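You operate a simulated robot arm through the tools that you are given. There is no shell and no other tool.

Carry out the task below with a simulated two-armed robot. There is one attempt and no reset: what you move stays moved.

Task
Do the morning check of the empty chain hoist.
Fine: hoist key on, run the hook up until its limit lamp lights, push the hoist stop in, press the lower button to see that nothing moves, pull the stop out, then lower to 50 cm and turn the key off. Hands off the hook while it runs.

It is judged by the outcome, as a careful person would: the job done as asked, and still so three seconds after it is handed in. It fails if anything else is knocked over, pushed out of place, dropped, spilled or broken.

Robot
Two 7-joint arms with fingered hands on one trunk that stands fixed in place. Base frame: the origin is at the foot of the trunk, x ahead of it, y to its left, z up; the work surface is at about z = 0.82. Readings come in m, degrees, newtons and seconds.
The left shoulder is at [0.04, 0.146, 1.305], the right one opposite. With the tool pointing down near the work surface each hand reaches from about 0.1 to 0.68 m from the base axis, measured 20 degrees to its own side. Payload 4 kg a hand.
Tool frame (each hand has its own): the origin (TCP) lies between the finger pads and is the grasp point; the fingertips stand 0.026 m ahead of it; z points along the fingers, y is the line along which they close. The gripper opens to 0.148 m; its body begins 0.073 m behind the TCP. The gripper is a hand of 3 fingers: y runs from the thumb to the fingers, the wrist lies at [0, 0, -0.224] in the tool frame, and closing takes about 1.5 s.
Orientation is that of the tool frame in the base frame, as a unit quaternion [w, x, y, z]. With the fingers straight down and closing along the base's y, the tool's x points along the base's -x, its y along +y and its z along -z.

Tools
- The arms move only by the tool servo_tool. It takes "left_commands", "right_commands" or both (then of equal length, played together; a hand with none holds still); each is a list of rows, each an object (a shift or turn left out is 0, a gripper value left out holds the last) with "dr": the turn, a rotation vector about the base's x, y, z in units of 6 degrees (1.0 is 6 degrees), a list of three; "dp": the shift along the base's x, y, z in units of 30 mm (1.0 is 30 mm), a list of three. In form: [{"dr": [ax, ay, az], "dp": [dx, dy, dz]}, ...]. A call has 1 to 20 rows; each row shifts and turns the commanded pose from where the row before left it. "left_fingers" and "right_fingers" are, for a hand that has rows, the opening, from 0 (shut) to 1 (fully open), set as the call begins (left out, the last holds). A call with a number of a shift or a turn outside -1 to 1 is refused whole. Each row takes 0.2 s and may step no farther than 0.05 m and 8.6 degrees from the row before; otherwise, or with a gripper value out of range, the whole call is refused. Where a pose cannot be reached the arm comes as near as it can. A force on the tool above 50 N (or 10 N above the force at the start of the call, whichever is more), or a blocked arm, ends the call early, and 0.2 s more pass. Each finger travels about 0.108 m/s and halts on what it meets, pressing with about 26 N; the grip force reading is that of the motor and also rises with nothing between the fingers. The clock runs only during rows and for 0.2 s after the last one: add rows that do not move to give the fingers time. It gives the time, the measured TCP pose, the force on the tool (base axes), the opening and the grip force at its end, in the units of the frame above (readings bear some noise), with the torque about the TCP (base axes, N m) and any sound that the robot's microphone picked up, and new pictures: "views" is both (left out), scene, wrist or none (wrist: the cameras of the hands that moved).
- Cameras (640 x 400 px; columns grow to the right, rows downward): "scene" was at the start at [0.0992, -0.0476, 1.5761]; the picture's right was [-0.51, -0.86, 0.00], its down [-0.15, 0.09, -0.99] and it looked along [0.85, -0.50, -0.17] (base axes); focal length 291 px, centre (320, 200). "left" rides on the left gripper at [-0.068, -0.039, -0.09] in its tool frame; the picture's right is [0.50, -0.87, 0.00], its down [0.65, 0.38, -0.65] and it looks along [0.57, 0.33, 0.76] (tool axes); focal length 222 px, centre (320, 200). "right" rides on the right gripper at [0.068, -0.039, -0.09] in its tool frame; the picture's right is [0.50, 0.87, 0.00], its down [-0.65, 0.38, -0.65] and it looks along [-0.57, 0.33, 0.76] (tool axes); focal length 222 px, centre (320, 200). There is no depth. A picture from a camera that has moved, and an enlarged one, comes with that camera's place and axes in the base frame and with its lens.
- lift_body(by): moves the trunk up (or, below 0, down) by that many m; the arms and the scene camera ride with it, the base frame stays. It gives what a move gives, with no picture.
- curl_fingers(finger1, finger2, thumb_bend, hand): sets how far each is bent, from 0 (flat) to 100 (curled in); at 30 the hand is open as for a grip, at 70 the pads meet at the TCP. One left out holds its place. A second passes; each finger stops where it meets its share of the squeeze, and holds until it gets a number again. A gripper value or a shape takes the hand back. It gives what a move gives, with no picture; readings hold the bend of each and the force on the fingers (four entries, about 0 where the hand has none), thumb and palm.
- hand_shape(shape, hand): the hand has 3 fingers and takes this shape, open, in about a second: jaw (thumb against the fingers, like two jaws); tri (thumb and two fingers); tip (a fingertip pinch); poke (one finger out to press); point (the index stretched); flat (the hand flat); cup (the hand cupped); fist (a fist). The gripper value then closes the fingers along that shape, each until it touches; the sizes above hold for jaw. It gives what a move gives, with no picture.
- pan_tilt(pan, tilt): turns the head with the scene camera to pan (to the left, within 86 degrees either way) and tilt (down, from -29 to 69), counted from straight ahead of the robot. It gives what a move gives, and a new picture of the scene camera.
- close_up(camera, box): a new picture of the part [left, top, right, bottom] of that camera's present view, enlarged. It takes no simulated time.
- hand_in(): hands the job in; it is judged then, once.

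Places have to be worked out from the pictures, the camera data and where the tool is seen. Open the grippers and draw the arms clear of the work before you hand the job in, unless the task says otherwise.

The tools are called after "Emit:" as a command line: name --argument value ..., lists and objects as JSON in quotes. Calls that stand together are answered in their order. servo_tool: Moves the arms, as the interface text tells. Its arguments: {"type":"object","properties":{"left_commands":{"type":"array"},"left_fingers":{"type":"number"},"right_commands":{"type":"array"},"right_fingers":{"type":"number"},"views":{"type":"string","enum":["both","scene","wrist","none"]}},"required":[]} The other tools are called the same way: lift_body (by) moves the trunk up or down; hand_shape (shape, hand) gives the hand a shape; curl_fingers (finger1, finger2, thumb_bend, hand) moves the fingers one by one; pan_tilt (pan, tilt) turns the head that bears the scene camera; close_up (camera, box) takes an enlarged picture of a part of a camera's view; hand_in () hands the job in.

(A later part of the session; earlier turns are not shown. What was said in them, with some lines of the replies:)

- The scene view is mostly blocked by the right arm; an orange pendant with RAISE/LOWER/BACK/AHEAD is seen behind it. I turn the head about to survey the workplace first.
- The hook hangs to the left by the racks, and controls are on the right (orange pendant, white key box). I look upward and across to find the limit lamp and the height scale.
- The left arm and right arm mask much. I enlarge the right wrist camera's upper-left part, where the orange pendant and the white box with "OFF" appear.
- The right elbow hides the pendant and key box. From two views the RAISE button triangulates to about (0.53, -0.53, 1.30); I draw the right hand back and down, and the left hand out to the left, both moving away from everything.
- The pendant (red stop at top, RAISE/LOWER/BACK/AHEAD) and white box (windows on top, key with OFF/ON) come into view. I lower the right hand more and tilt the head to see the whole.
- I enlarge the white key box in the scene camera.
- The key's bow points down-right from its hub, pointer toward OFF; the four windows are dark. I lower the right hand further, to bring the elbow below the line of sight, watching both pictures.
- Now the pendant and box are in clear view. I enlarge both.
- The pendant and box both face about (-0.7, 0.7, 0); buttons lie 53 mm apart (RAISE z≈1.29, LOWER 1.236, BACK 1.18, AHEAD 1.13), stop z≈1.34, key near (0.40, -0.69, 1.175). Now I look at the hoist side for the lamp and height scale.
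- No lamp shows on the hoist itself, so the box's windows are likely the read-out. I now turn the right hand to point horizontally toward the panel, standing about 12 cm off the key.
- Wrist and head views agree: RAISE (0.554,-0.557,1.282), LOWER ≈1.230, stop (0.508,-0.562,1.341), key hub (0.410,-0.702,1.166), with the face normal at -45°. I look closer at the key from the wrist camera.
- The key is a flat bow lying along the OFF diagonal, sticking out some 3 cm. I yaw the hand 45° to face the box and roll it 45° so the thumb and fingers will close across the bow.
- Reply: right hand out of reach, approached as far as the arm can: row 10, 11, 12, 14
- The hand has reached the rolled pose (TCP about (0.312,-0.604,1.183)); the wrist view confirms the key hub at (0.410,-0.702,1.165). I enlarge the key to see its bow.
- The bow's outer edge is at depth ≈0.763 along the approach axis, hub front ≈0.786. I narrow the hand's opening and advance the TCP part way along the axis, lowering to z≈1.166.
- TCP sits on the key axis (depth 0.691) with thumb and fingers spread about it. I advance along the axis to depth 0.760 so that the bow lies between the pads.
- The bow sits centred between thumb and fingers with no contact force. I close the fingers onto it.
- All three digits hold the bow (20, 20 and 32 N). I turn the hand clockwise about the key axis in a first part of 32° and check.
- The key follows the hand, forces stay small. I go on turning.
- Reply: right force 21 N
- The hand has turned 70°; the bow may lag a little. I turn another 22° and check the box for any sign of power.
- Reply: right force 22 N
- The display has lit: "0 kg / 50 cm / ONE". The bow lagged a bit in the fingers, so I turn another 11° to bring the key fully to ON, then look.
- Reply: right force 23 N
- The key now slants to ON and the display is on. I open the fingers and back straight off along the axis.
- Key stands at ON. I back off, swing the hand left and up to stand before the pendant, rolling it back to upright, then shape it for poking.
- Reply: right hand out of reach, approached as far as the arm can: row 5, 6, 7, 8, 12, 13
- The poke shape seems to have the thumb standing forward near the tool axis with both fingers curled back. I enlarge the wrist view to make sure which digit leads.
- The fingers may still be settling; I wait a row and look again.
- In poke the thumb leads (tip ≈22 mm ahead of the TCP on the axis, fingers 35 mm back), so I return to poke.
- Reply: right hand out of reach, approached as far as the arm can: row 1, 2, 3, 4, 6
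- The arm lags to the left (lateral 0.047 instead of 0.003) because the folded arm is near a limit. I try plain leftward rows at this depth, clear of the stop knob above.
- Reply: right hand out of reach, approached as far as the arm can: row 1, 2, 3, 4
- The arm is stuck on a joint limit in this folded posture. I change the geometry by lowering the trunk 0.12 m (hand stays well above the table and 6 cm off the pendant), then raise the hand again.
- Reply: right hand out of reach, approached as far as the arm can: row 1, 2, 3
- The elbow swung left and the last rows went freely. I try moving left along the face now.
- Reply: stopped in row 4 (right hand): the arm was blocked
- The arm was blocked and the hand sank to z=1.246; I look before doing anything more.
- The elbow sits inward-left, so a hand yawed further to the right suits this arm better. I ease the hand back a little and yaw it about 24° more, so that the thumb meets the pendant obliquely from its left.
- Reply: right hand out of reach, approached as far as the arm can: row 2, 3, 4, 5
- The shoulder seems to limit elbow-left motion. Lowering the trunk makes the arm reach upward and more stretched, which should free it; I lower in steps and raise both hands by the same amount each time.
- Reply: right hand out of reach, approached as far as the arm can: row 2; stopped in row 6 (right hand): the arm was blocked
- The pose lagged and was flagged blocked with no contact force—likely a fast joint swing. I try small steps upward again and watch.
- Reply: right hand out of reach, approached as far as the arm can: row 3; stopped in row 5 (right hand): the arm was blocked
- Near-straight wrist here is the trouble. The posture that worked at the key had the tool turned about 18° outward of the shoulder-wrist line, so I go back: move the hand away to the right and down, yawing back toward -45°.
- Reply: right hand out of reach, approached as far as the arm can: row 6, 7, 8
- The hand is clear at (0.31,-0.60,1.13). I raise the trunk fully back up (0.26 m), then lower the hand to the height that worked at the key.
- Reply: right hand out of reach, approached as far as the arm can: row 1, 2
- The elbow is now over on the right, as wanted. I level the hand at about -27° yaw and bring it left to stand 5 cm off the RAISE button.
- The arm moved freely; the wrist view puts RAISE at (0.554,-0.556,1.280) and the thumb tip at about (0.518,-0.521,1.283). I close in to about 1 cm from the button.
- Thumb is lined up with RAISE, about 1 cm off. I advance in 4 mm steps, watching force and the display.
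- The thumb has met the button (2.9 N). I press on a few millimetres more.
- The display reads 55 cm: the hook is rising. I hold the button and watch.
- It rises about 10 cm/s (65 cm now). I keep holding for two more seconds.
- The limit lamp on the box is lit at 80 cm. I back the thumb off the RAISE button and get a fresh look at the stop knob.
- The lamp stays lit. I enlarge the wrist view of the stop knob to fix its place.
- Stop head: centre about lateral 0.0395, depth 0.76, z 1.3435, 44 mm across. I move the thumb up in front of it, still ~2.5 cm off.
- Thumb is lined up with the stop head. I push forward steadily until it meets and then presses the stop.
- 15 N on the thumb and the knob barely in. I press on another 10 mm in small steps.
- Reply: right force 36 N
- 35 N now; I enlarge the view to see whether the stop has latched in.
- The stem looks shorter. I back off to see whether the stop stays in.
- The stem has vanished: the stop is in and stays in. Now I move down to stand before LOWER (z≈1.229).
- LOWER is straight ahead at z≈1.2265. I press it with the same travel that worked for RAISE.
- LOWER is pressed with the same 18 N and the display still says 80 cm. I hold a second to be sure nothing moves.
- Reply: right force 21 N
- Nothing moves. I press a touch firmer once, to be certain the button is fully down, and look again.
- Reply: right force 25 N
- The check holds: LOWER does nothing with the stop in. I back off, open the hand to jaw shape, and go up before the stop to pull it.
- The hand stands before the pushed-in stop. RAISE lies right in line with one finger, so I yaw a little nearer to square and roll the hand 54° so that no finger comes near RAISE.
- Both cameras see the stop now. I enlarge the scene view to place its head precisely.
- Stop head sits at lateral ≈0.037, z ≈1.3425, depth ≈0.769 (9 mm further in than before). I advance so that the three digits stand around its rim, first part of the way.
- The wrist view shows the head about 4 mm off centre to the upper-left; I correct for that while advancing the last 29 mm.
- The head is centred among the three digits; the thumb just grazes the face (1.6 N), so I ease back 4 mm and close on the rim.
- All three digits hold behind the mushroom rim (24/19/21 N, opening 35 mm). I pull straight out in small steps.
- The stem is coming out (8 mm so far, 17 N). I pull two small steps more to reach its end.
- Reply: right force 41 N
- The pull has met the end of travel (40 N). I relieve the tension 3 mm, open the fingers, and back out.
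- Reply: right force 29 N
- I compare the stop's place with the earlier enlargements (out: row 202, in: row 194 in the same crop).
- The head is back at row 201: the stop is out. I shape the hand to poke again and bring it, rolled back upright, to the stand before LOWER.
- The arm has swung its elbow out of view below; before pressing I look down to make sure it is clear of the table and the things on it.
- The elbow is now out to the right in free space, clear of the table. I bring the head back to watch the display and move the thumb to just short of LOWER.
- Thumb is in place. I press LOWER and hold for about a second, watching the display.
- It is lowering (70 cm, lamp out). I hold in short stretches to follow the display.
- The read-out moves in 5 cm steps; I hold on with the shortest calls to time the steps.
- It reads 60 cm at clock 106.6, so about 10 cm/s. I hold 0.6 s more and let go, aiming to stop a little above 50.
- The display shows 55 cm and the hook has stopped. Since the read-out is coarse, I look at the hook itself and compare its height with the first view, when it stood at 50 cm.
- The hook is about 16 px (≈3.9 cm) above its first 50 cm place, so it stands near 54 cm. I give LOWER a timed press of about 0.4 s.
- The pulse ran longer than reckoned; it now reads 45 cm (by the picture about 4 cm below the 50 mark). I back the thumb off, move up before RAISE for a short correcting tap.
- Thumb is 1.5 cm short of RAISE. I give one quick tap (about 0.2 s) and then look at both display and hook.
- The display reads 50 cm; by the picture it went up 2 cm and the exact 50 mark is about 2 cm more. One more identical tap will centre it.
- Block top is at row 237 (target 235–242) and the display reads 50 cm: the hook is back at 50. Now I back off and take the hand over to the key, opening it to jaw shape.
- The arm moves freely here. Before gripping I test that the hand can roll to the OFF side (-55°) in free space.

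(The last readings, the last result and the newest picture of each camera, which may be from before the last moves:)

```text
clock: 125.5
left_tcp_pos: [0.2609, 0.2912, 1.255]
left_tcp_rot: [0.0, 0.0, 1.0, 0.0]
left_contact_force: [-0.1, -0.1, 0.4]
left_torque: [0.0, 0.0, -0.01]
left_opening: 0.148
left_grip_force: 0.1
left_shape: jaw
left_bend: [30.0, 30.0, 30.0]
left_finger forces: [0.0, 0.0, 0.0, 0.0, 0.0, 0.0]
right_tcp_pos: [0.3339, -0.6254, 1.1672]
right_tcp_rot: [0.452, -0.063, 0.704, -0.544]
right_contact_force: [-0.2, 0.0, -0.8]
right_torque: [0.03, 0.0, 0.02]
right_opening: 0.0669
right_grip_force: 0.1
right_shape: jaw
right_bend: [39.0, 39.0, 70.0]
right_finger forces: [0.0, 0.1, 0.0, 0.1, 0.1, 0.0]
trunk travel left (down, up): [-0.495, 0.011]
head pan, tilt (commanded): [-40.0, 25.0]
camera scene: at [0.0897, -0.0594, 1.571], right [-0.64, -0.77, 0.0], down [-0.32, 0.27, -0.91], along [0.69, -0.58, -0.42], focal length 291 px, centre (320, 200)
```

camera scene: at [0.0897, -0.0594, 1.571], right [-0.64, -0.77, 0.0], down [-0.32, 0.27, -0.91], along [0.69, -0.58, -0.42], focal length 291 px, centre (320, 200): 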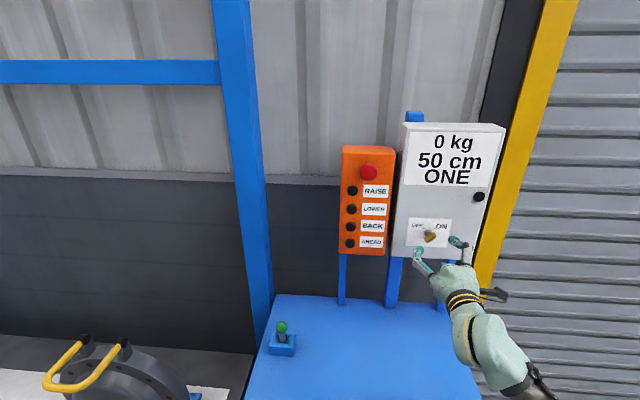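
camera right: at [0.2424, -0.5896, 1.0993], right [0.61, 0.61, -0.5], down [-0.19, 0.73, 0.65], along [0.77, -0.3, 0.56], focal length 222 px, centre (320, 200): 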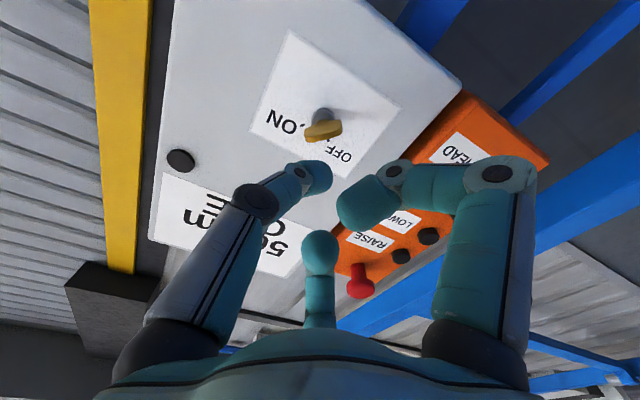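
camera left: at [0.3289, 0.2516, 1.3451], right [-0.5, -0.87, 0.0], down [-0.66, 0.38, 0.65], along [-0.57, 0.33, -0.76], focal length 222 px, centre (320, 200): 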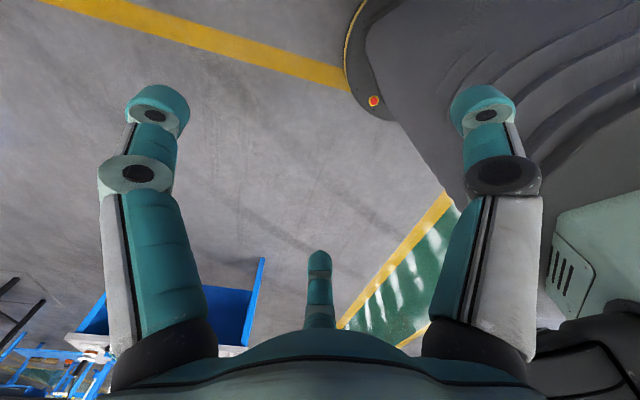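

-55° is reachable. I roll back the other way to +45° for gripping the bow in its ON position.

Emit:
servo_tool --right_commands '[{"dr": [0.668, -0.668, 0]}, {"dr": [0.668, -0.668, 0]}, {"dr": [0.668, -0.668, 0]}, {"dr": [0.668, -0.668, 0]}, {"dr": [0.668, -0.668, 0]}, {"dr": [0.668, -0.668, 0]}, {"dr": [0.668, -0.668, 0]}, {"dr": [0.668, -0.668, 0]}, {"dr": [0.668, -0.668, 0]}, {"dr": [0.668, -0.668, 0]}, {"dr": [0.668, -0.668, 0]}, {"dr": [0.668, -0.668, 0]}, {"dr": [0.668, -0.668, 0]}, {"dr": [0.668, -0.668, 0]}, {"dr": [0.668, -0.668, 0]}, {"dr": [0.668, -0.668, 0]}, {"dr": [0.668, -0.668, 0]}, {"dr": [0.668, -0.668, 0]}, {}]' --views "both"

Emit:
close_up --camera "right" --box '[220, 60, 420, 240]'

Emit:
close_up --camera "scene" --box '[395, 205, 475, 265]'

```text
clock: 129.5
left_tcp_pos: [0.2607, 0.2914, 1.2563]
left_tcp_rot: [0.0, 0.0, 1.0, 0.0]
left_contact_force: [-0.5, 0.1, 0.1]
left_torque: [0.03, 0.04, 0.0]
left_opening: 0.148
left_grip_force: 0.1
left_shape: jaw
left_bend: [30.0, 30.0, 30.0]
left_finger forces: [0.0, 0.1, 0.0, 0.1, 0.0, 0.0]
right_tcp_pos: [0.3344, -0.6256, 1.1678]
right_tcp_rot: [0.707, 0.508, 0.492, 0.013]
right_contact_force: [-0.1, -1.0, -0.5]
right_torque: [-0.03, 0.01, -0.03]
right_opening: 0.0672
right_grip_force: 0.0
right_shape: jaw
right_bend: [39.0, 39.0, 70.0]
right_finger forces: [0.0, 0.1, 0.0, 0.1, 0.0, 0.0]
trunk travel left (down, up): [-0.495, 0.011]
head pan, tilt (commanded): [-40.0, 25.0]
camera scene: at [0.0897, -0.0594, 1.571], right [-0.64, -0.77, 0.0], down [-0.32, 0.27, -0.91], along [0.69, -0.58, -0.42], focal length 291 px, centre (320, 200)
camera right: at [0.2861, -0.5457, 1.0927], right [0.68, 0.68, 0.29], down [-0.62, 0.31, 0.72], along [0.4, -0.67, 0.62], focal length 222 px, centre (320, 200)
```

scene: 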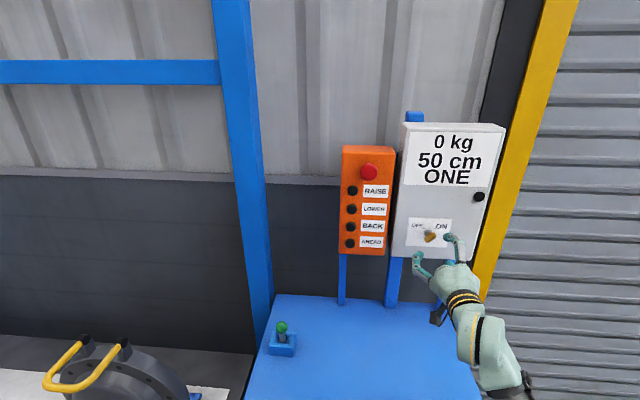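
right: 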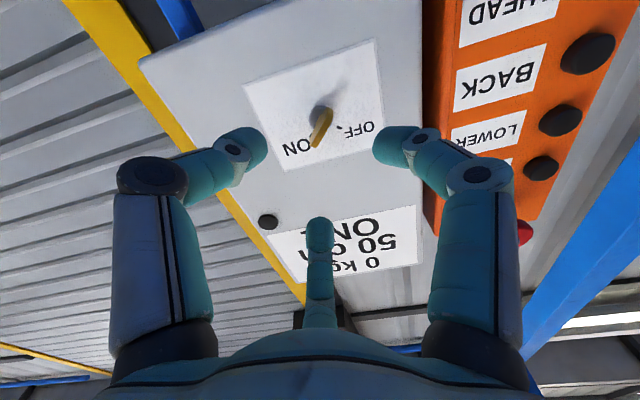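

```text
2.22 times, centred on (320, 150) of right
camera zoom: at [0.2861, -0.5457, 1.0927], right [0.68, 0.68, 0.29], down [-0.62, 0.31, 0.72], along [0.4, -0.67, 0.62], focal length 494 px, centre (320, 311)
```

zoom: 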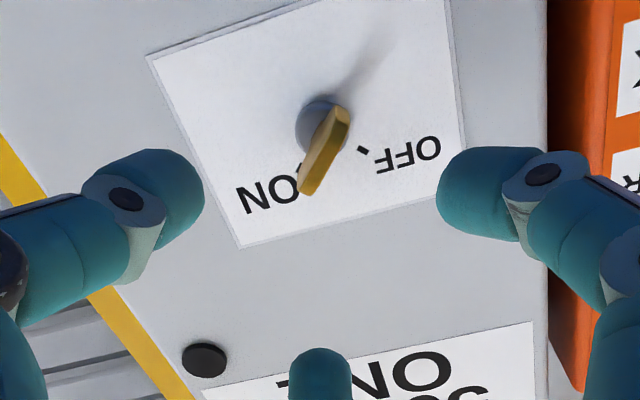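

```text
6.67 times, centred on (435, 235) of scene
camera zoom: at [0.0897, -0.0594, 1.571], right [-0.64, -0.77, 0.0], down [-0.32, 0.27, -0.91], along [0.69, -0.58, -0.42], focal length 1940 px, centre (-447, -33)
```

zoom: 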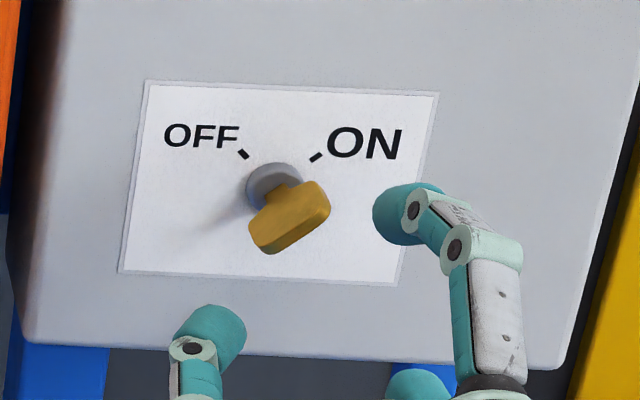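

The bow lies along the ON diagonal, centred on the hand's axis. I advance straight in to depth 0.760 and check.

Emit:
servo_tool --right_commands '[{"dp": [0.239, -0.239, -0.005]}, {"dp": [0.239, -0.239, -0.005]}, {"dp": [0.239, -0.239, -0.005]}, {"dp": [0.239, -0.239, -0.005]}, {"dp": [0.239, -0.239, -0.005]}, {"dp": [0.239, -0.239, -0.005]}, {"dp": [0.239, -0.239, -0.005]}, {"dp": [0.239, -0.239, -0.005]}, {}]' --right_fingers 0.4 --views "wrist"

Emit:
close_up --camera "right" --box '[220, 60, 420, 240]'

```text
clock: 131.5
left_tcp_pos: [0.2629, 0.2909, 1.2554]
left_tcp_rot: [0.0, 0.001, 1.0, 0.0]
left_contact_force: [0.8, 1.0, 0.2]
left_torque: [0.03, 0.01, 0.02]
left_opening: 0.1479
left_grip_force: 0.1
left_shape: jaw
left_bend: [30.0, 30.0, 30.0]
left_finger forces: [0.0, 0.0, 0.0, 0.0, 0.1, 0.1]
right_tcp_pos: [0.3899, -0.6843, 1.1669]
right_tcp_rot: [0.706, 0.508, 0.492, 0.012]
right_contact_force: [0.7, -0.2, -0.5]
right_torque: [0.0, 0.01, -0.01]
right_opening: 0.0591
right_grip_force: 0.1
right_shape: jaw
right_bend: [77.0, 77.0, 70.0]
right_finger forces: [0.1, 0.1, 0.0, 0.0, 0.0, 0.0]
trunk travel left (down, up): [-0.495, 0.011]
head pan, tilt (commanded): [-40.0, 25.0]
camera right: at [0.3435, -0.6031, 1.0915], right [0.68, 0.68, 0.29], down [-0.62, 0.31, 0.72], along [0.4, -0.67, 0.62], focal length 222 px, centre (320, 200)
```

right: 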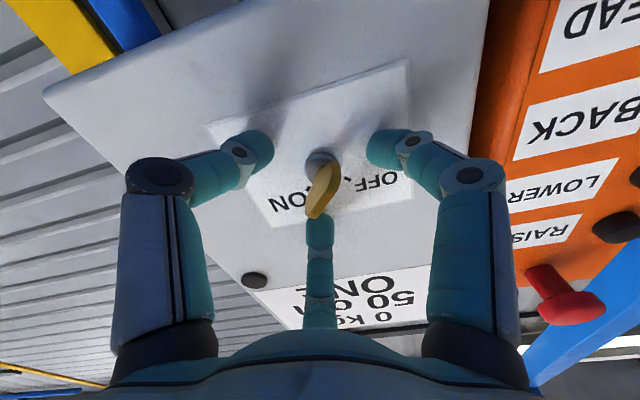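

```text
2.22 times, centred on (320, 150) of right
camera zoom: at [0.3435, -0.6031, 1.0915], right [0.68, 0.68, 0.29], down [-0.62, 0.31, 0.72], along [0.4, -0.67, 0.62], focal length 494 px, centre (320, 311)
```

zoom: 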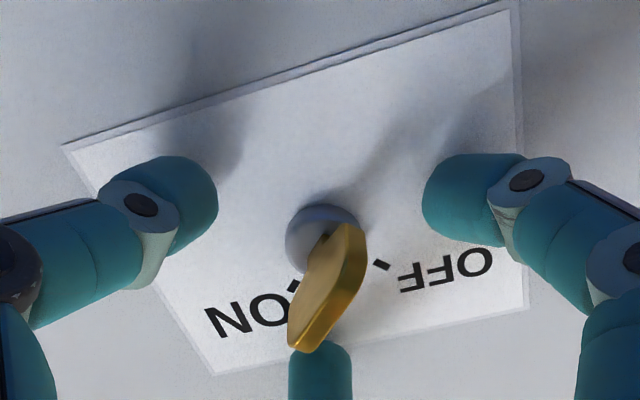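

Placed just as before. I close on the bow.

Emit:
servo_tool --right_commands '[{}, {}, {}, {}, {}, {}]' --right_fingers 0.0 --views "wrist"

```text
clock: 132.9
left_tcp_pos: [0.2618, 0.2927, 1.2559]
left_tcp_rot: [0.0, -0.001, 1.0, 0.0]
left_contact_force: [-0.8, -0.9, -1.1]
left_torque: [0.03, 0.0, 0.01]
left_opening: 0.1479
left_grip_force: 0.0
left_shape: jaw
left_bend: [30.0, 30.0, 30.0]
left_finger forces: [0.0, 0.0, 0.0, 0.0, 0.0, 0.0]
right_tcp_pos: [0.3917, -0.6826, 1.1663]
right_tcp_rot: [0.706, 0.508, 0.493, 0.012]
right_contact_force: [-0.5, 6.1, -2.6]
right_torque: [0.07, 0.1, 0.09]
right_opening: 0.0127
right_grip_force: 25.6
right_shape: jaw
right_bend: [74.0, 75.0, 70.0]
right_finger forces: [24.1, 18.7, 0.0, 0.1, 26.2, 0.0]
trunk travel left (down, up): [-0.495, 0.011]
head pan, tilt (commanded): [-40.0, 25.0]
camera right: at [0.3436, -0.6019, 1.0917], right [0.68, 0.68, 0.29], down [-0.62, 0.31, 0.73], along [0.4, -0.67, 0.62], focal length 222 px, centre (320, 200)
```

right: 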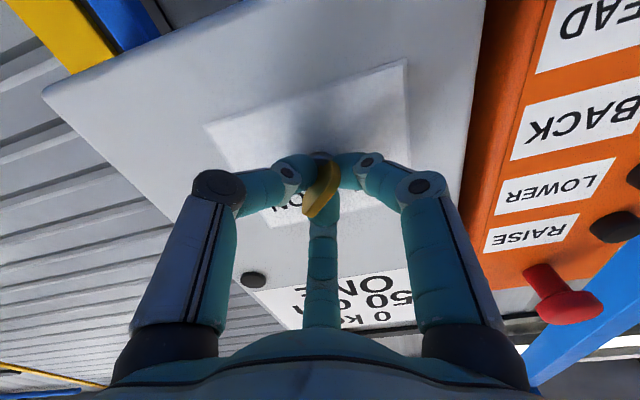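

The grip is firm (24/19/26 N). I turn the key anticlockwise toward OFF, first 38°.

Emit:
servo_tool --right_commands '[{"dr": [-0.636, 0.636, 0]}, {"dr": [-0.636, 0.636, 0]}, {"dr": [-0.636, 0.636, 0]}, {"dr": [-0.636, 0.636, 0]}, {"dr": [-0.636, 0.636, 0]}, {"dr": [-0.636, 0.636, 0]}, {"dr": [-0.636, 0.636, 0]}]' --views "both"

```text
clock: 134.5
left_tcp_pos: [0.2617, 0.2924, 1.2555]
left_tcp_rot: [-0.001, 0.0, 1.0, -0.001]
left_contact_force: [1.4, -0.2, 0.0]
left_torque: [-0.01, -0.02, 0.0]
left_opening: 0.1478
left_grip_force: 0.0
left_shape: jaw
left_bend: [30.0, 30.0, 30.0]
left_finger forces: [0.0, 0.0, 0.0, 0.1, 0.0, 0.0]
right_tcp_pos: [0.3919, -0.6806, 1.1666]
right_tcp_rot: [0.672, 0.321, 0.631, -0.218]
right_contact_force: [0.0, 12.3, -7.7]
right_torque: [0.17, 0.13, 0.25]
right_opening: 0.0124
right_grip_force: 25.9
right_shape: jaw
right_bend: [74.0, 74.0, 70.0]
right_finger forces: [28.6, 22.9, 0.0, 0.0, 23.5, 0.0]
trunk travel left (down, up): [-0.495, 0.011]
head pan, tilt (commanded): [-40.0, 25.0]
camera scene: at [0.0904, -0.0574, 1.571], right [-0.64, -0.77, 0.0], down [-0.32, 0.27, -0.91], along [0.69, -0.58, -0.42], focal length 291 px, centre (320, 200)
camera right: at [0.3082, -0.6373, 1.0935], right [0.66, 0.66, -0.36], down [-0.27, 0.65, 0.71], along [0.7, -0.37, 0.61], focal length 222 px, centre (320, 200)
```

scene: 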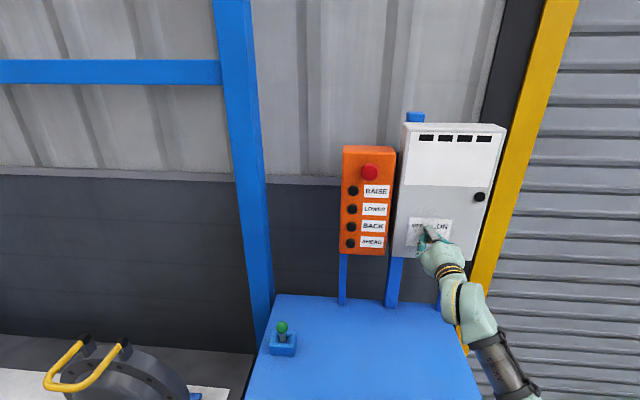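
right: 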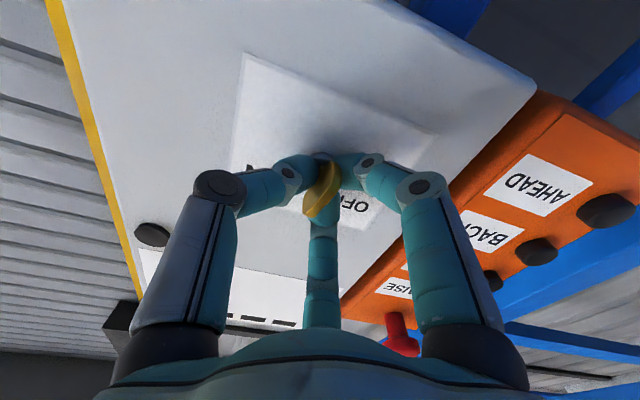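

The display has gone dark already, but the key is only half-way; I go on to the OFF mark.

Emit:
servo_tool --right_commands '[{"dr": [-0.636, 0.636, 0]}, {"dr": [-0.636, 0.636, 0]}, {"dr": [-0.636, 0.636, 0]}, {"dr": [-0.636, 0.636, 0]}, {"dr": [-0.636, 0.636, 0]}, {"dr": [-0.636, 0.636, 0]}, {"dr": [-0.636, 0.636, 0]}, {"dr": [-0.636, 0.636, 0]}]' --views "both"

Emit:
close_up --camera "right" --box '[220, 60, 420, 240]'

```text
clock: 136.3
left_tcp_pos: [0.2606, 0.2924, 1.2554]
left_tcp_rot: [0.0, 0.0, 1.0, 0.0]
left_contact_force: [0.9, 0.1, 0.4]
left_torque: [-0.01, 0.01, -0.01]
left_opening: 0.1479
left_grip_force: 0.1
left_shape: jaw
left_bend: [30.0, 30.0, 30.0]
left_finger forces: [0.0, 0.1, 0.1, 0.0, 0.0, 0.1]
right_tcp_pos: [0.3922, -0.6819, 1.167]
right_tcp_rot: [0.543, 0.066, 0.705, -0.452]
right_contact_force: [-5.5, 16.8, -12.0]
right_torque: [0.38, 0.29, 0.26]
right_opening: 0.0119
right_grip_force: 26.0
right_shape: jaw
right_bend: [74.0, 74.0, 70.0]
right_finger forces: [36.8, 25.2, 0.1, 0.1, 18.5, 0.0]
trunk travel left (down, up): [-0.495, 0.011]
head pan, tilt (commanded): [-40.0, 25.0]
camera scene: at [0.0894, -0.0572, 1.5711], right [-0.64, -0.77, 0.0], down [-0.32, 0.27, -0.91], along [0.69, -0.58, -0.42], focal length 291 px, centre (320, 200)
camera right: at [0.2783, -0.6673, 1.1329], right [0.31, 0.31, -0.9], down [0.02, 0.94, 0.33], along [0.95, -0.12, 0.28], focal length 222 px, centre (320, 200)
```

scene: 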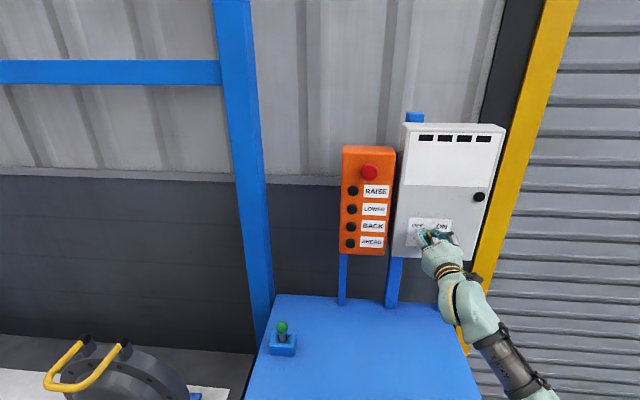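
right: 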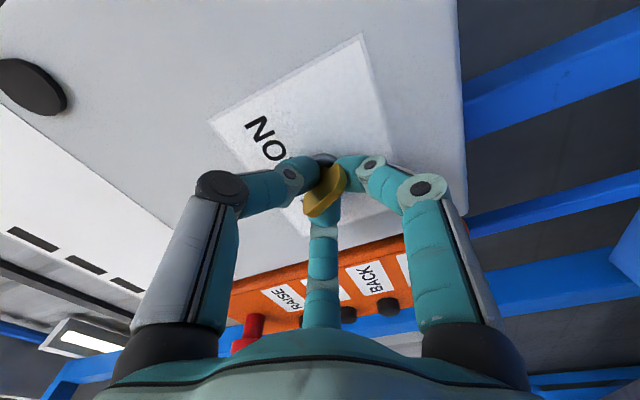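

```text
2.22 times, centred on (320, 150) of right
camera zoom: at [0.2783, -0.6673, 1.1329], right [0.31, 0.31, -0.9], down [0.02, 0.94, 0.33], along [0.95, -0.12, 0.28], focal length 494 px, centre (320, 311)
```

zoom: 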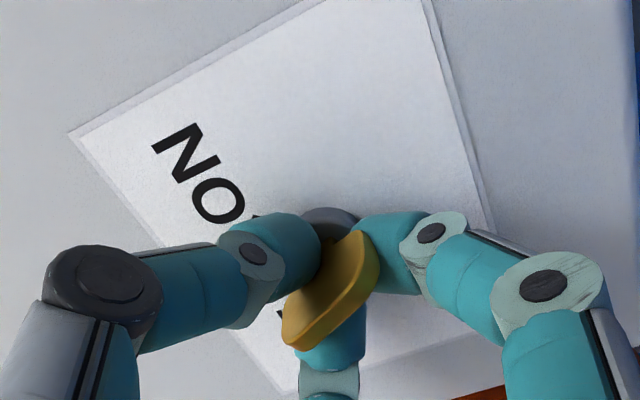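

The hand is at -34° with the bow lagging some. I turn 22° more.

Emit:
servo_tool --right_commands '[{"dr": [-0.636, 0.636, 0]}, {"dr": [-0.636, 0.636, 0]}, {"dr": [-0.636, 0.636, 0]}, {"dr": [-0.636, 0.636, 0]}, {}]' --views "both"

Emit:
close_up --camera "right" --box '[220, 60, 420, 240]'

Emit:
close_up --camera "scene" --box '[395, 205, 475, 265]'

```text
clock: 137.5
left_tcp_pos: [0.2613, 0.2932, 1.2552]
left_tcp_rot: [0.0, 0.0, 1.0, -0.001]
left_contact_force: [0.5, -0.3, 0.3]
left_torque: [0.02, 0.01, 0.03]
left_opening: 0.1477
left_grip_force: 0.0
left_shape: jaw
left_bend: [30.0, 30.0, 30.0]
left_finger forces: [0.0, 0.0, 0.1, 0.1, 0.1, 0.0]
right_tcp_pos: [0.391, -0.6824, 1.1689]
right_tcp_rot: [0.45, -0.068, 0.704, -0.545]
right_contact_force: [-5.4, 18.7, -12.7]
right_torque: [0.41, 0.38, 0.3]
right_opening: 0.0116
right_grip_force: 25.7
right_shape: jaw
right_bend: [74.0, 74.0, 70.0]
right_finger forces: [36.0, 28.5, 0.0, 0.0, 16.0, 0.0]
trunk travel left (down, up): [-0.495, 0.011]
head pan, tilt (commanded): [-40.0, 25.0]
camera scene: at [0.0898, -0.0567, 1.5711], right [-0.64, -0.77, 0.0], down [-0.32, 0.27, -0.91], along [0.69, -0.58, -0.42], focal length 291 px, centre (320, 200)
camera right: at [0.273, -0.6729, 1.1615], right [0.05, 0.05, -1.0], down [0.07, 1.0, 0.05], along [1.0, -0.07, 0.05], focal length 222 px, centre (320, 200)
```

scene: 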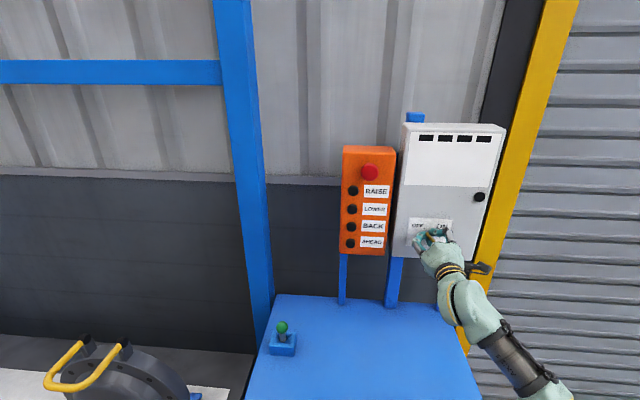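
right: 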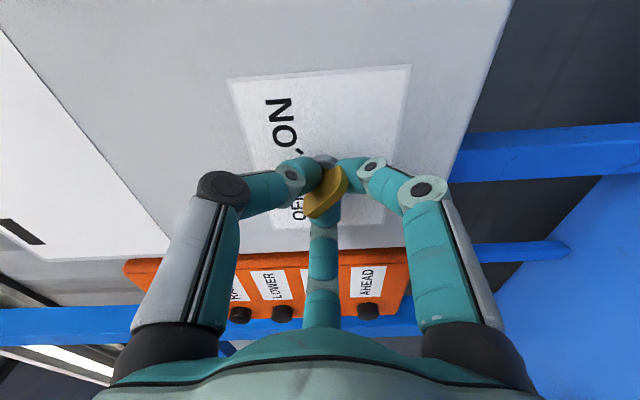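

```text
2.22 times, centred on (320, 150) of right
camera zoom: at [0.273, -0.6729, 1.1615], right [0.05, 0.05, -1.0], down [0.07, 1.0, 0.05], along [1.0, -0.07, 0.05], focal length 494 px, centre (320, 311)
```

zoom: 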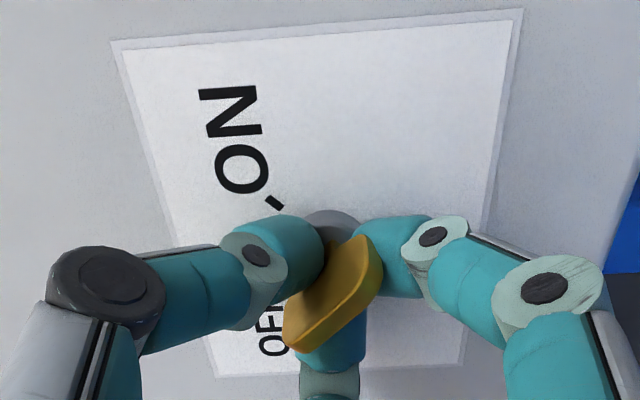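

```text
6.67 times, centred on (435, 235) of scene
camera zoom: at [0.0898, -0.0567, 1.5711], right [-0.64, -0.77, 0.0], down [-0.32, 0.27, -0.91], along [0.69, -0.58, -0.42], focal length 1940 px, centre (-447, -33)
```

zoom: 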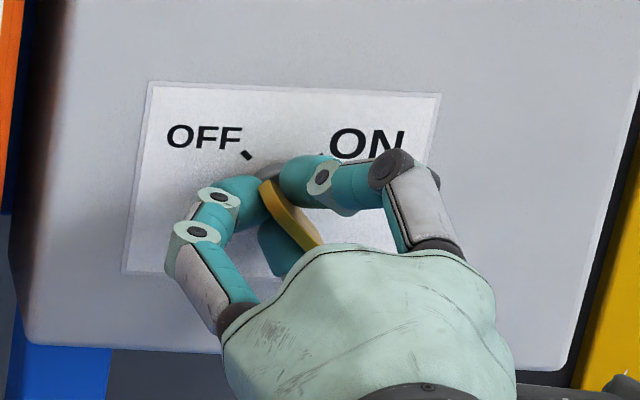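

The bow lies along the OFF diagonal again. I open and back away, then compare it with its first position.

Emit:
servo_tool --right_commands '[{}, {}, {}, {"dp": [-0.3, 0.3, 0]}, {"dp": [-0.4, 0.4, 0]}, {"dp": [-0.4, 0.4, 0]}, {"dp": [-0.4, 0.4, 0]}, {"dp": [-0.4, 0.4, 0]}, {}]' --right_fingers 0.45 --views "both"

Emit:
close_up --camera "right" --box '[220, 60, 420, 240]'

Emit:
close_up --camera "scene" --box '[395, 205, 475, 265]'

```text
clock: 139.5
left_tcp_pos: [0.2605, 0.2913, 1.2559]
left_tcp_rot: [0.0, 0.0, 1.0, 0.0]
left_contact_force: [-0.1, -0.3, 0.1]
left_torque: [0.0, 0.02, 0.01]
left_opening: 0.1478
left_grip_force: 0.0
left_shape: jaw
left_bend: [30.0, 30.0, 30.0]
left_finger forces: [0.0, 0.0, 0.0, 0.1, 0.0, 0.1]
right_tcp_pos: [0.3346, -0.6245, 1.1679]
right_tcp_rot: [0.45, -0.066, 0.704, -0.546]
right_contact_force: [0.1, 0.3, 0.4]
right_torque: [-0.01, -0.01, 0.0]
right_opening: 0.0661
right_grip_force: 0.1
right_shape: jaw
right_bend: [39.0, 39.0, 70.0]
right_finger forces: [0.0, 0.0, 0.0, 0.1, 0.0, 0.1]
trunk travel left (down, up): [-0.495, 0.011]
head pan, tilt (commanded): [-40.0, 25.0]
camera scene: at [0.09, -0.0596, 1.571], right [-0.64, -0.77, 0.0], down [-0.32, 0.27, -0.91], along [0.69, -0.58, -0.42], focal length 291 px, centre (320, 200)
camera right: at [0.2152, -0.6164, 1.1616], right [0.05, 0.05, -1.0], down [0.07, 1.0, 0.06], along [1.0, -0.08, 0.05], focal length 222 px, centre (320, 200)
```

scene: 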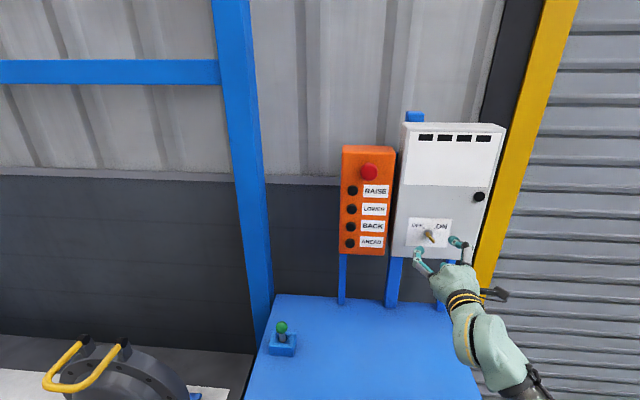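
right: 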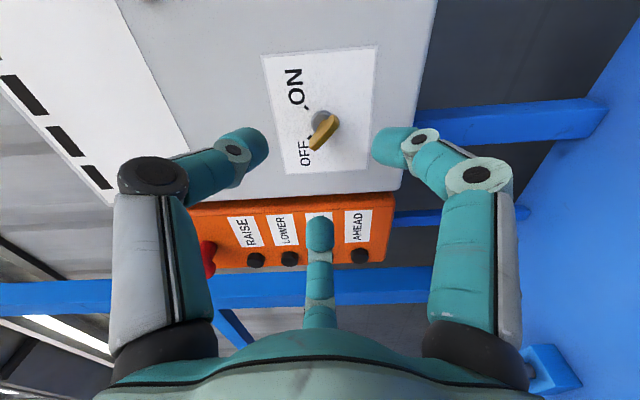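

```text
2.22 times, centred on (320, 150) of right
camera zoom: at [0.2152, -0.6164, 1.1616], right [0.05, 0.05, -1.0], down [0.07, 1.0, 0.06], along [1.0, -0.08, 0.05], focal length 494 px, centre (320, 311)
```

zoom: 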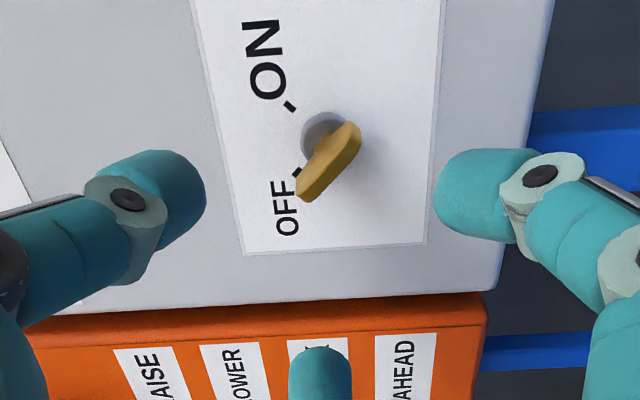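

```text
6.67 times, centred on (435, 235) of scene
camera zoom: at [0.09, -0.0596, 1.571], right [-0.64, -0.77, 0.0], down [-0.32, 0.27, -0.91], along [0.69, -0.58, -0.42], focal length 1940 px, centre (-447, -33)
```

zoom: 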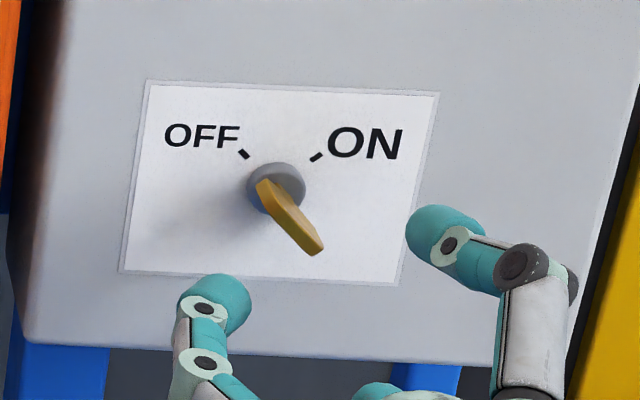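

Key is back at OFF as at the start and the display is dark. I open the hand and draw the right arm clear of the panel.

Emit:
servo_tool --right_commands '[{"dp": [-0.4, 0.4, 0]}, {"dp": [-0.4, 0.4, 0]}, {"dp": [-0.4, 0.4, 0]}, {"dp": [-0.4, 0.4, 0]}, {"dp": [-0.4, 0.3, 0]}, {"dp": [-0.4, 0.2, 0]}, {"dp": [-0.3, 0, 0]}, {}]' --right_fingers 1.0 --views "both"

Emit:
pan_tilt --pan 30 --tilt 0

Emit:
close_up --camera "scene" --box '[310, 180, 374, 220]'

```text
clock: 141.3
left_tcp_pos: [0.2608, 0.2917, 1.2575]
left_tcp_rot: [0.0, 0.0, 1.0, 0.0]
left_contact_force: [0.1, -0.2, 0.6]
left_torque: [-0.01, -0.03, 0.01]
left_opening: 0.1482
left_grip_force: 0.1
left_shape: jaw
left_bend: [30.0, 30.0, 30.0]
left_finger forces: [0.1, 0.0, 0.0, 0.0, 0.0, 0.0]
right_tcp_pos: [0.2575, -0.5772, 1.1561]
right_tcp_rot: [0.45, -0.066, 0.704, -0.545]
right_contact_force: [0.4, -0.7, -0.1]
right_torque: [-0.01, 0.03, 0.04]
right_opening: 0.1481
right_grip_force: 0.1
right_shape: jaw
right_bend: [30.0, 30.0, 30.0]
right_finger forces: [0.0, 0.1, 0.0, 0.0, 0.0, 0.1]
right hand out of reach, approached as far as the arm can: row 5, 6
trunk travel left (down, up): [-0.495, 0.011]
head pan, tilt (commanded): [-40.0, 25.0]
camera scene: at [0.0898, -0.0595, 1.571], right [-0.64, -0.77, 0.0], down [-0.32, 0.27, -0.91], along [0.69, -0.58, -0.42], focal length 291 px, centre (320, 200)
camera right: at [0.1396, -0.5673, 1.1495], right [0.05, 0.05, -1.0], down [0.07, 1.0, 0.06], along [1.0, -0.08, 0.05], focal length 222 px, centre (320, 200)
```

scene: 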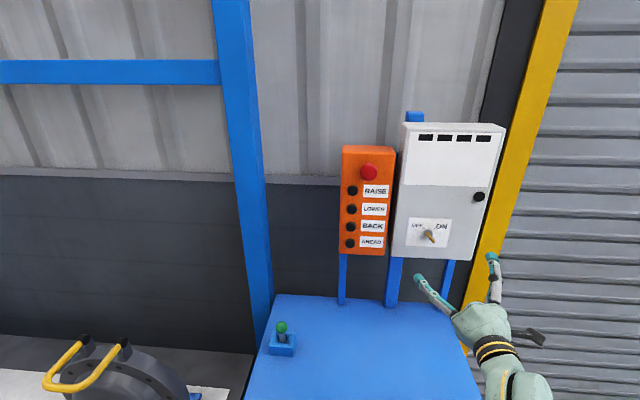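
right: 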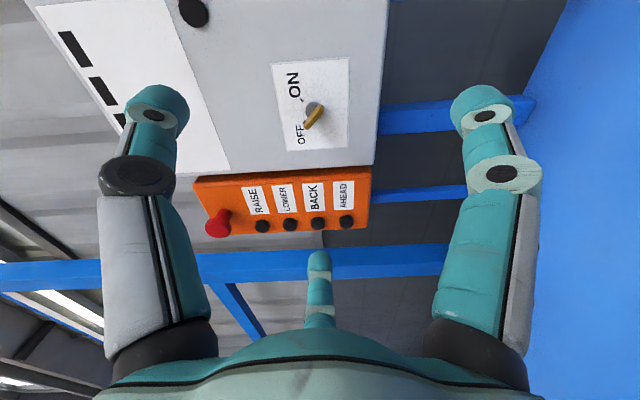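

```text
clock: 142.7
left_tcp_pos: [0.2609, 0.2919, 1.2559]
left_tcp_rot: [0.001, 0.001, 1.0, 0.0]
left_contact_force: [0.8, -0.3, 0.2]
left_torque: [-0.01, 0.01, 0.01]
left_opening: 0.1478
left_grip_force: 0.1
left_shape: jaw
left_bend: [30.0, 30.0, 30.0]
left_finger forces: [0.1, 0.1, 0.1, 0.0, 0.0, 0.1]
right_tcp_pos: [0.2582, -0.5766, 1.1559]
right_tcp_rot: [0.45, -0.067, 0.704, -0.546]
right_contact_force: [1.3, -0.2, 1.0]
right_torque: [-0.03, -0.03, -0.03]
right_opening: 0.1478
right_grip_force: 0.0
right_shape: jaw
right_bend: [30.0, 30.0, 30.0]
right_finger forces: [0.0, 0.0, 0.0, 0.0, 0.1, 0.0]
trunk travel left (down, up): [-0.495, 0.011]
head pan, tilt (commanded): [30.0, 0.0]
camera scene: at [0.0971, 0.0447, 1.6114], right [0.5, -0.87, 0.0], down [0.0, 0.0, -1.0], along [0.87, 0.5, 0.0], focal length 291 px, centre (320, 200)
```

scene: 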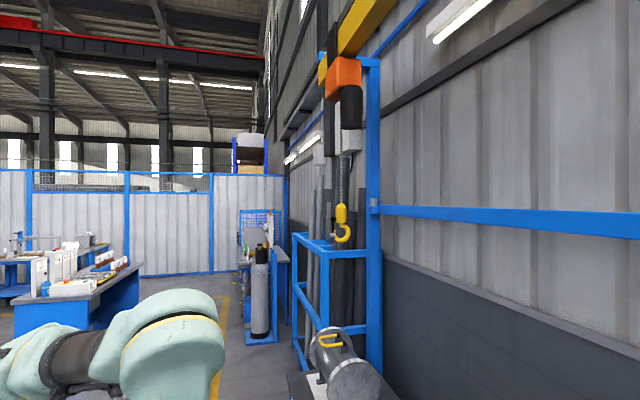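

```text
10.00 times, centred on (342, 200) of scene
camera zoom: at [0.0971, 0.0447, 1.6114], right [0.5, -0.87, 0.0], down [0.0, 0.0, -1.0], along [0.87, 0.5, 0.0], focal length 2910 px, centre (100, 200)
```

zoom: 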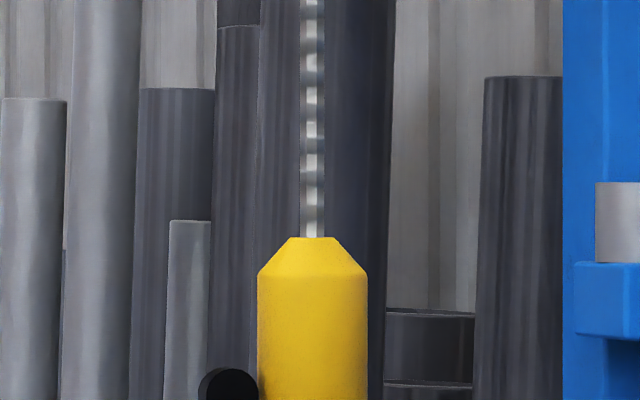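

The hook holds steady, the stop stands out, key off. As a last check I set the head camera to its first height to compare the hook directly with the first picture at 50 cm.

Emit:
lift_body --by -0.0195

Emit:
close_up --camera "scene" --box '[200, 150, 440, 330]'

```text
clock: 143.4
left_tcp_pos: [0.2613, 0.2915, 1.2375]
left_tcp_rot: [0.0, 0.0, 1.0, 0.0]
left_contact_force: [0.4, 0.4, 0.1]
left_torque: [-0.03, -0.01, 0.02]
left_opening: 0.1478
left_grip_force: 0.1
left_shape: jaw
left_bend: [30.0, 30.0, 30.0]
left_finger forces: [0.0, 0.0, 0.0, 0.0, 0.0, 0.0]
right_tcp_pos: [0.2584, -0.5772, 1.1366]
right_tcp_rot: [0.45, -0.066, 0.704, -0.545]
right_contact_force: [-0.2, -0.5, -0.3]
right_torque: [-0.02, -0.03, 0.01]
right_opening: 0.1478
right_grip_force: 0.1
right_shape: jaw
right_bend: [30.0, 30.0, 30.0]
right_finger forces: [0.0, 0.1, 0.1, 0.0, 0.0, 0.0]
trunk travel left (down, up): [-0.476, 0.03]
head pan, tilt (commanded): [30.0, 0.0]
```

```text
2.22 times, centred on (320, 240) of scene
camera zoom: at [0.0972, 0.0448, 1.5921], right [0.5, -0.87, 0.0], down [0.0, 0.0, -1.0], along [0.87, 0.5, 0.0], focal length 647 px, centre (320, 111)
```

zoom: 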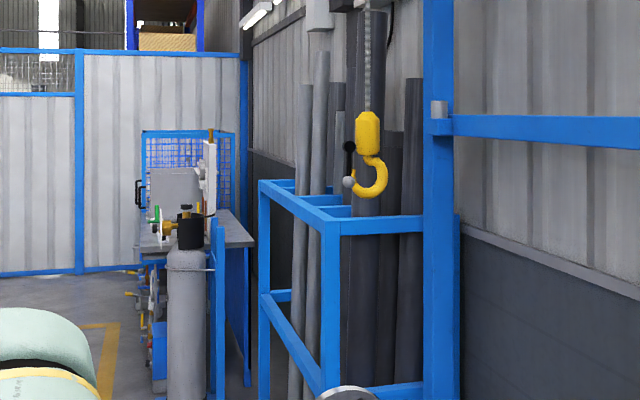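

The hook matches the first 50 cm picture within a pixel (about 2 mm). A last look over the panel and table before handing in.

Emit:
pan_tilt --pan -40 --tilt 30

Emit:
close_up --camera "scene" --box '[320, 90, 520, 240]'

```text
clock: 144.8
left_tcp_pos: [0.2621, 0.2912, 1.2367]
left_tcp_rot: [0.0, 0.001, 1.0, 0.0]
left_contact_force: [0.1, 0.9, -0.2]
left_torque: [0.0, 0.0, 0.0]
left_opening: 0.1478
left_grip_force: 0.1
left_shape: jaw
left_bend: [30.0, 30.0, 30.0]
left_finger forces: [0.0, 0.0, 0.1, 0.1, 0.0, 0.0]
right_tcp_pos: [0.2576, -0.5775, 1.1362]
right_tcp_rot: [0.451, -0.065, 0.704, -0.545]
right_contact_force: [-1.3, 0.2, -0.1]
right_torque: [0.03, -0.04, -0.03]
right_opening: 0.148
right_grip_force: 0.1
right_shape: jaw
right_bend: [30.0, 30.0, 30.0]
right_finger forces: [0.0, 0.0, 0.0, 0.0, 0.1, 0.0]
trunk travel left (down, up): [-0.476, 0.03]
head pan, tilt (commanded): [-40.0, 30.0]
camera scene: at [0.0884, -0.0583, 1.5441], right [-0.64, -0.77, 0.0], down [-0.38, 0.32, -0.87], along [0.66, -0.56, -0.5], focal length 291 px, centre (320, 200)
```

scene: 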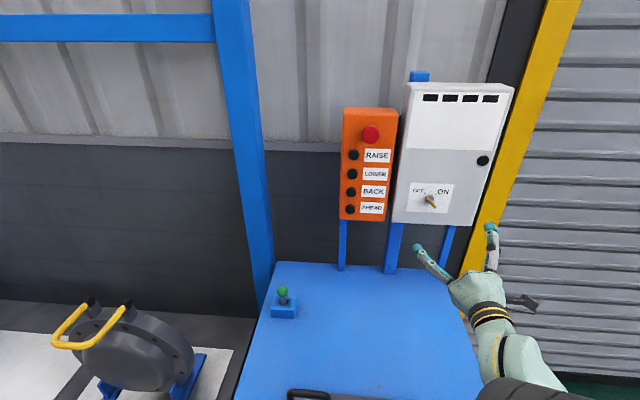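

```text
2.67 times, centred on (420, 165) of scene
camera zoom: at [0.0884, -0.0583, 1.5441], right [-0.64, -0.77, 0.0], down [-0.38, 0.32, -0.87], along [0.66, -0.56, -0.5], focal length 776 px, centre (53, 293)
```

zoom: 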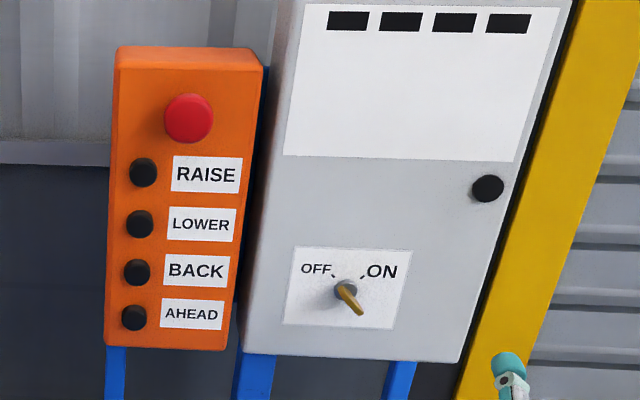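

All is as asked: stop out, key at OFF, display dark, hook at 50 cm, nothing disturbed, both hands open and clear. I hand the job in.

Emit:
hand_in

```text
The job is handed in.
```

The morning check of the chain hoist is done and handed in. The hook is at 50 cm, the key is off and the stop is out.

1. **Key on:** the display lit and showed 0 kg and 50 cm.
2. **Raise:** I held RAISE until the limit lamp lit, at 80 cm.
3. **Stop in:** I pushed the hoist stop in and it stayed in.
4. **Lower with the stop in:** I pressed LOWER firmly for about two seconds. The display stayed at 80 cm and the lamp stayed lit.
5. **Stop out:** I pulled the stop back out.
6. **Lower to 50 cm:** I overshot to 45 cm, so I brought it back with two short taps on RAISE. The display read 50 cm, but it only shows 5 cm steps. I also compared the hook with its starting picture, and it matched to within a few millimetres.
7. **Key off:** the display went dark and the key points to OFF.

Neither hand went near the hook, and nothing else was moved. Both hands are open and clear of the panel.
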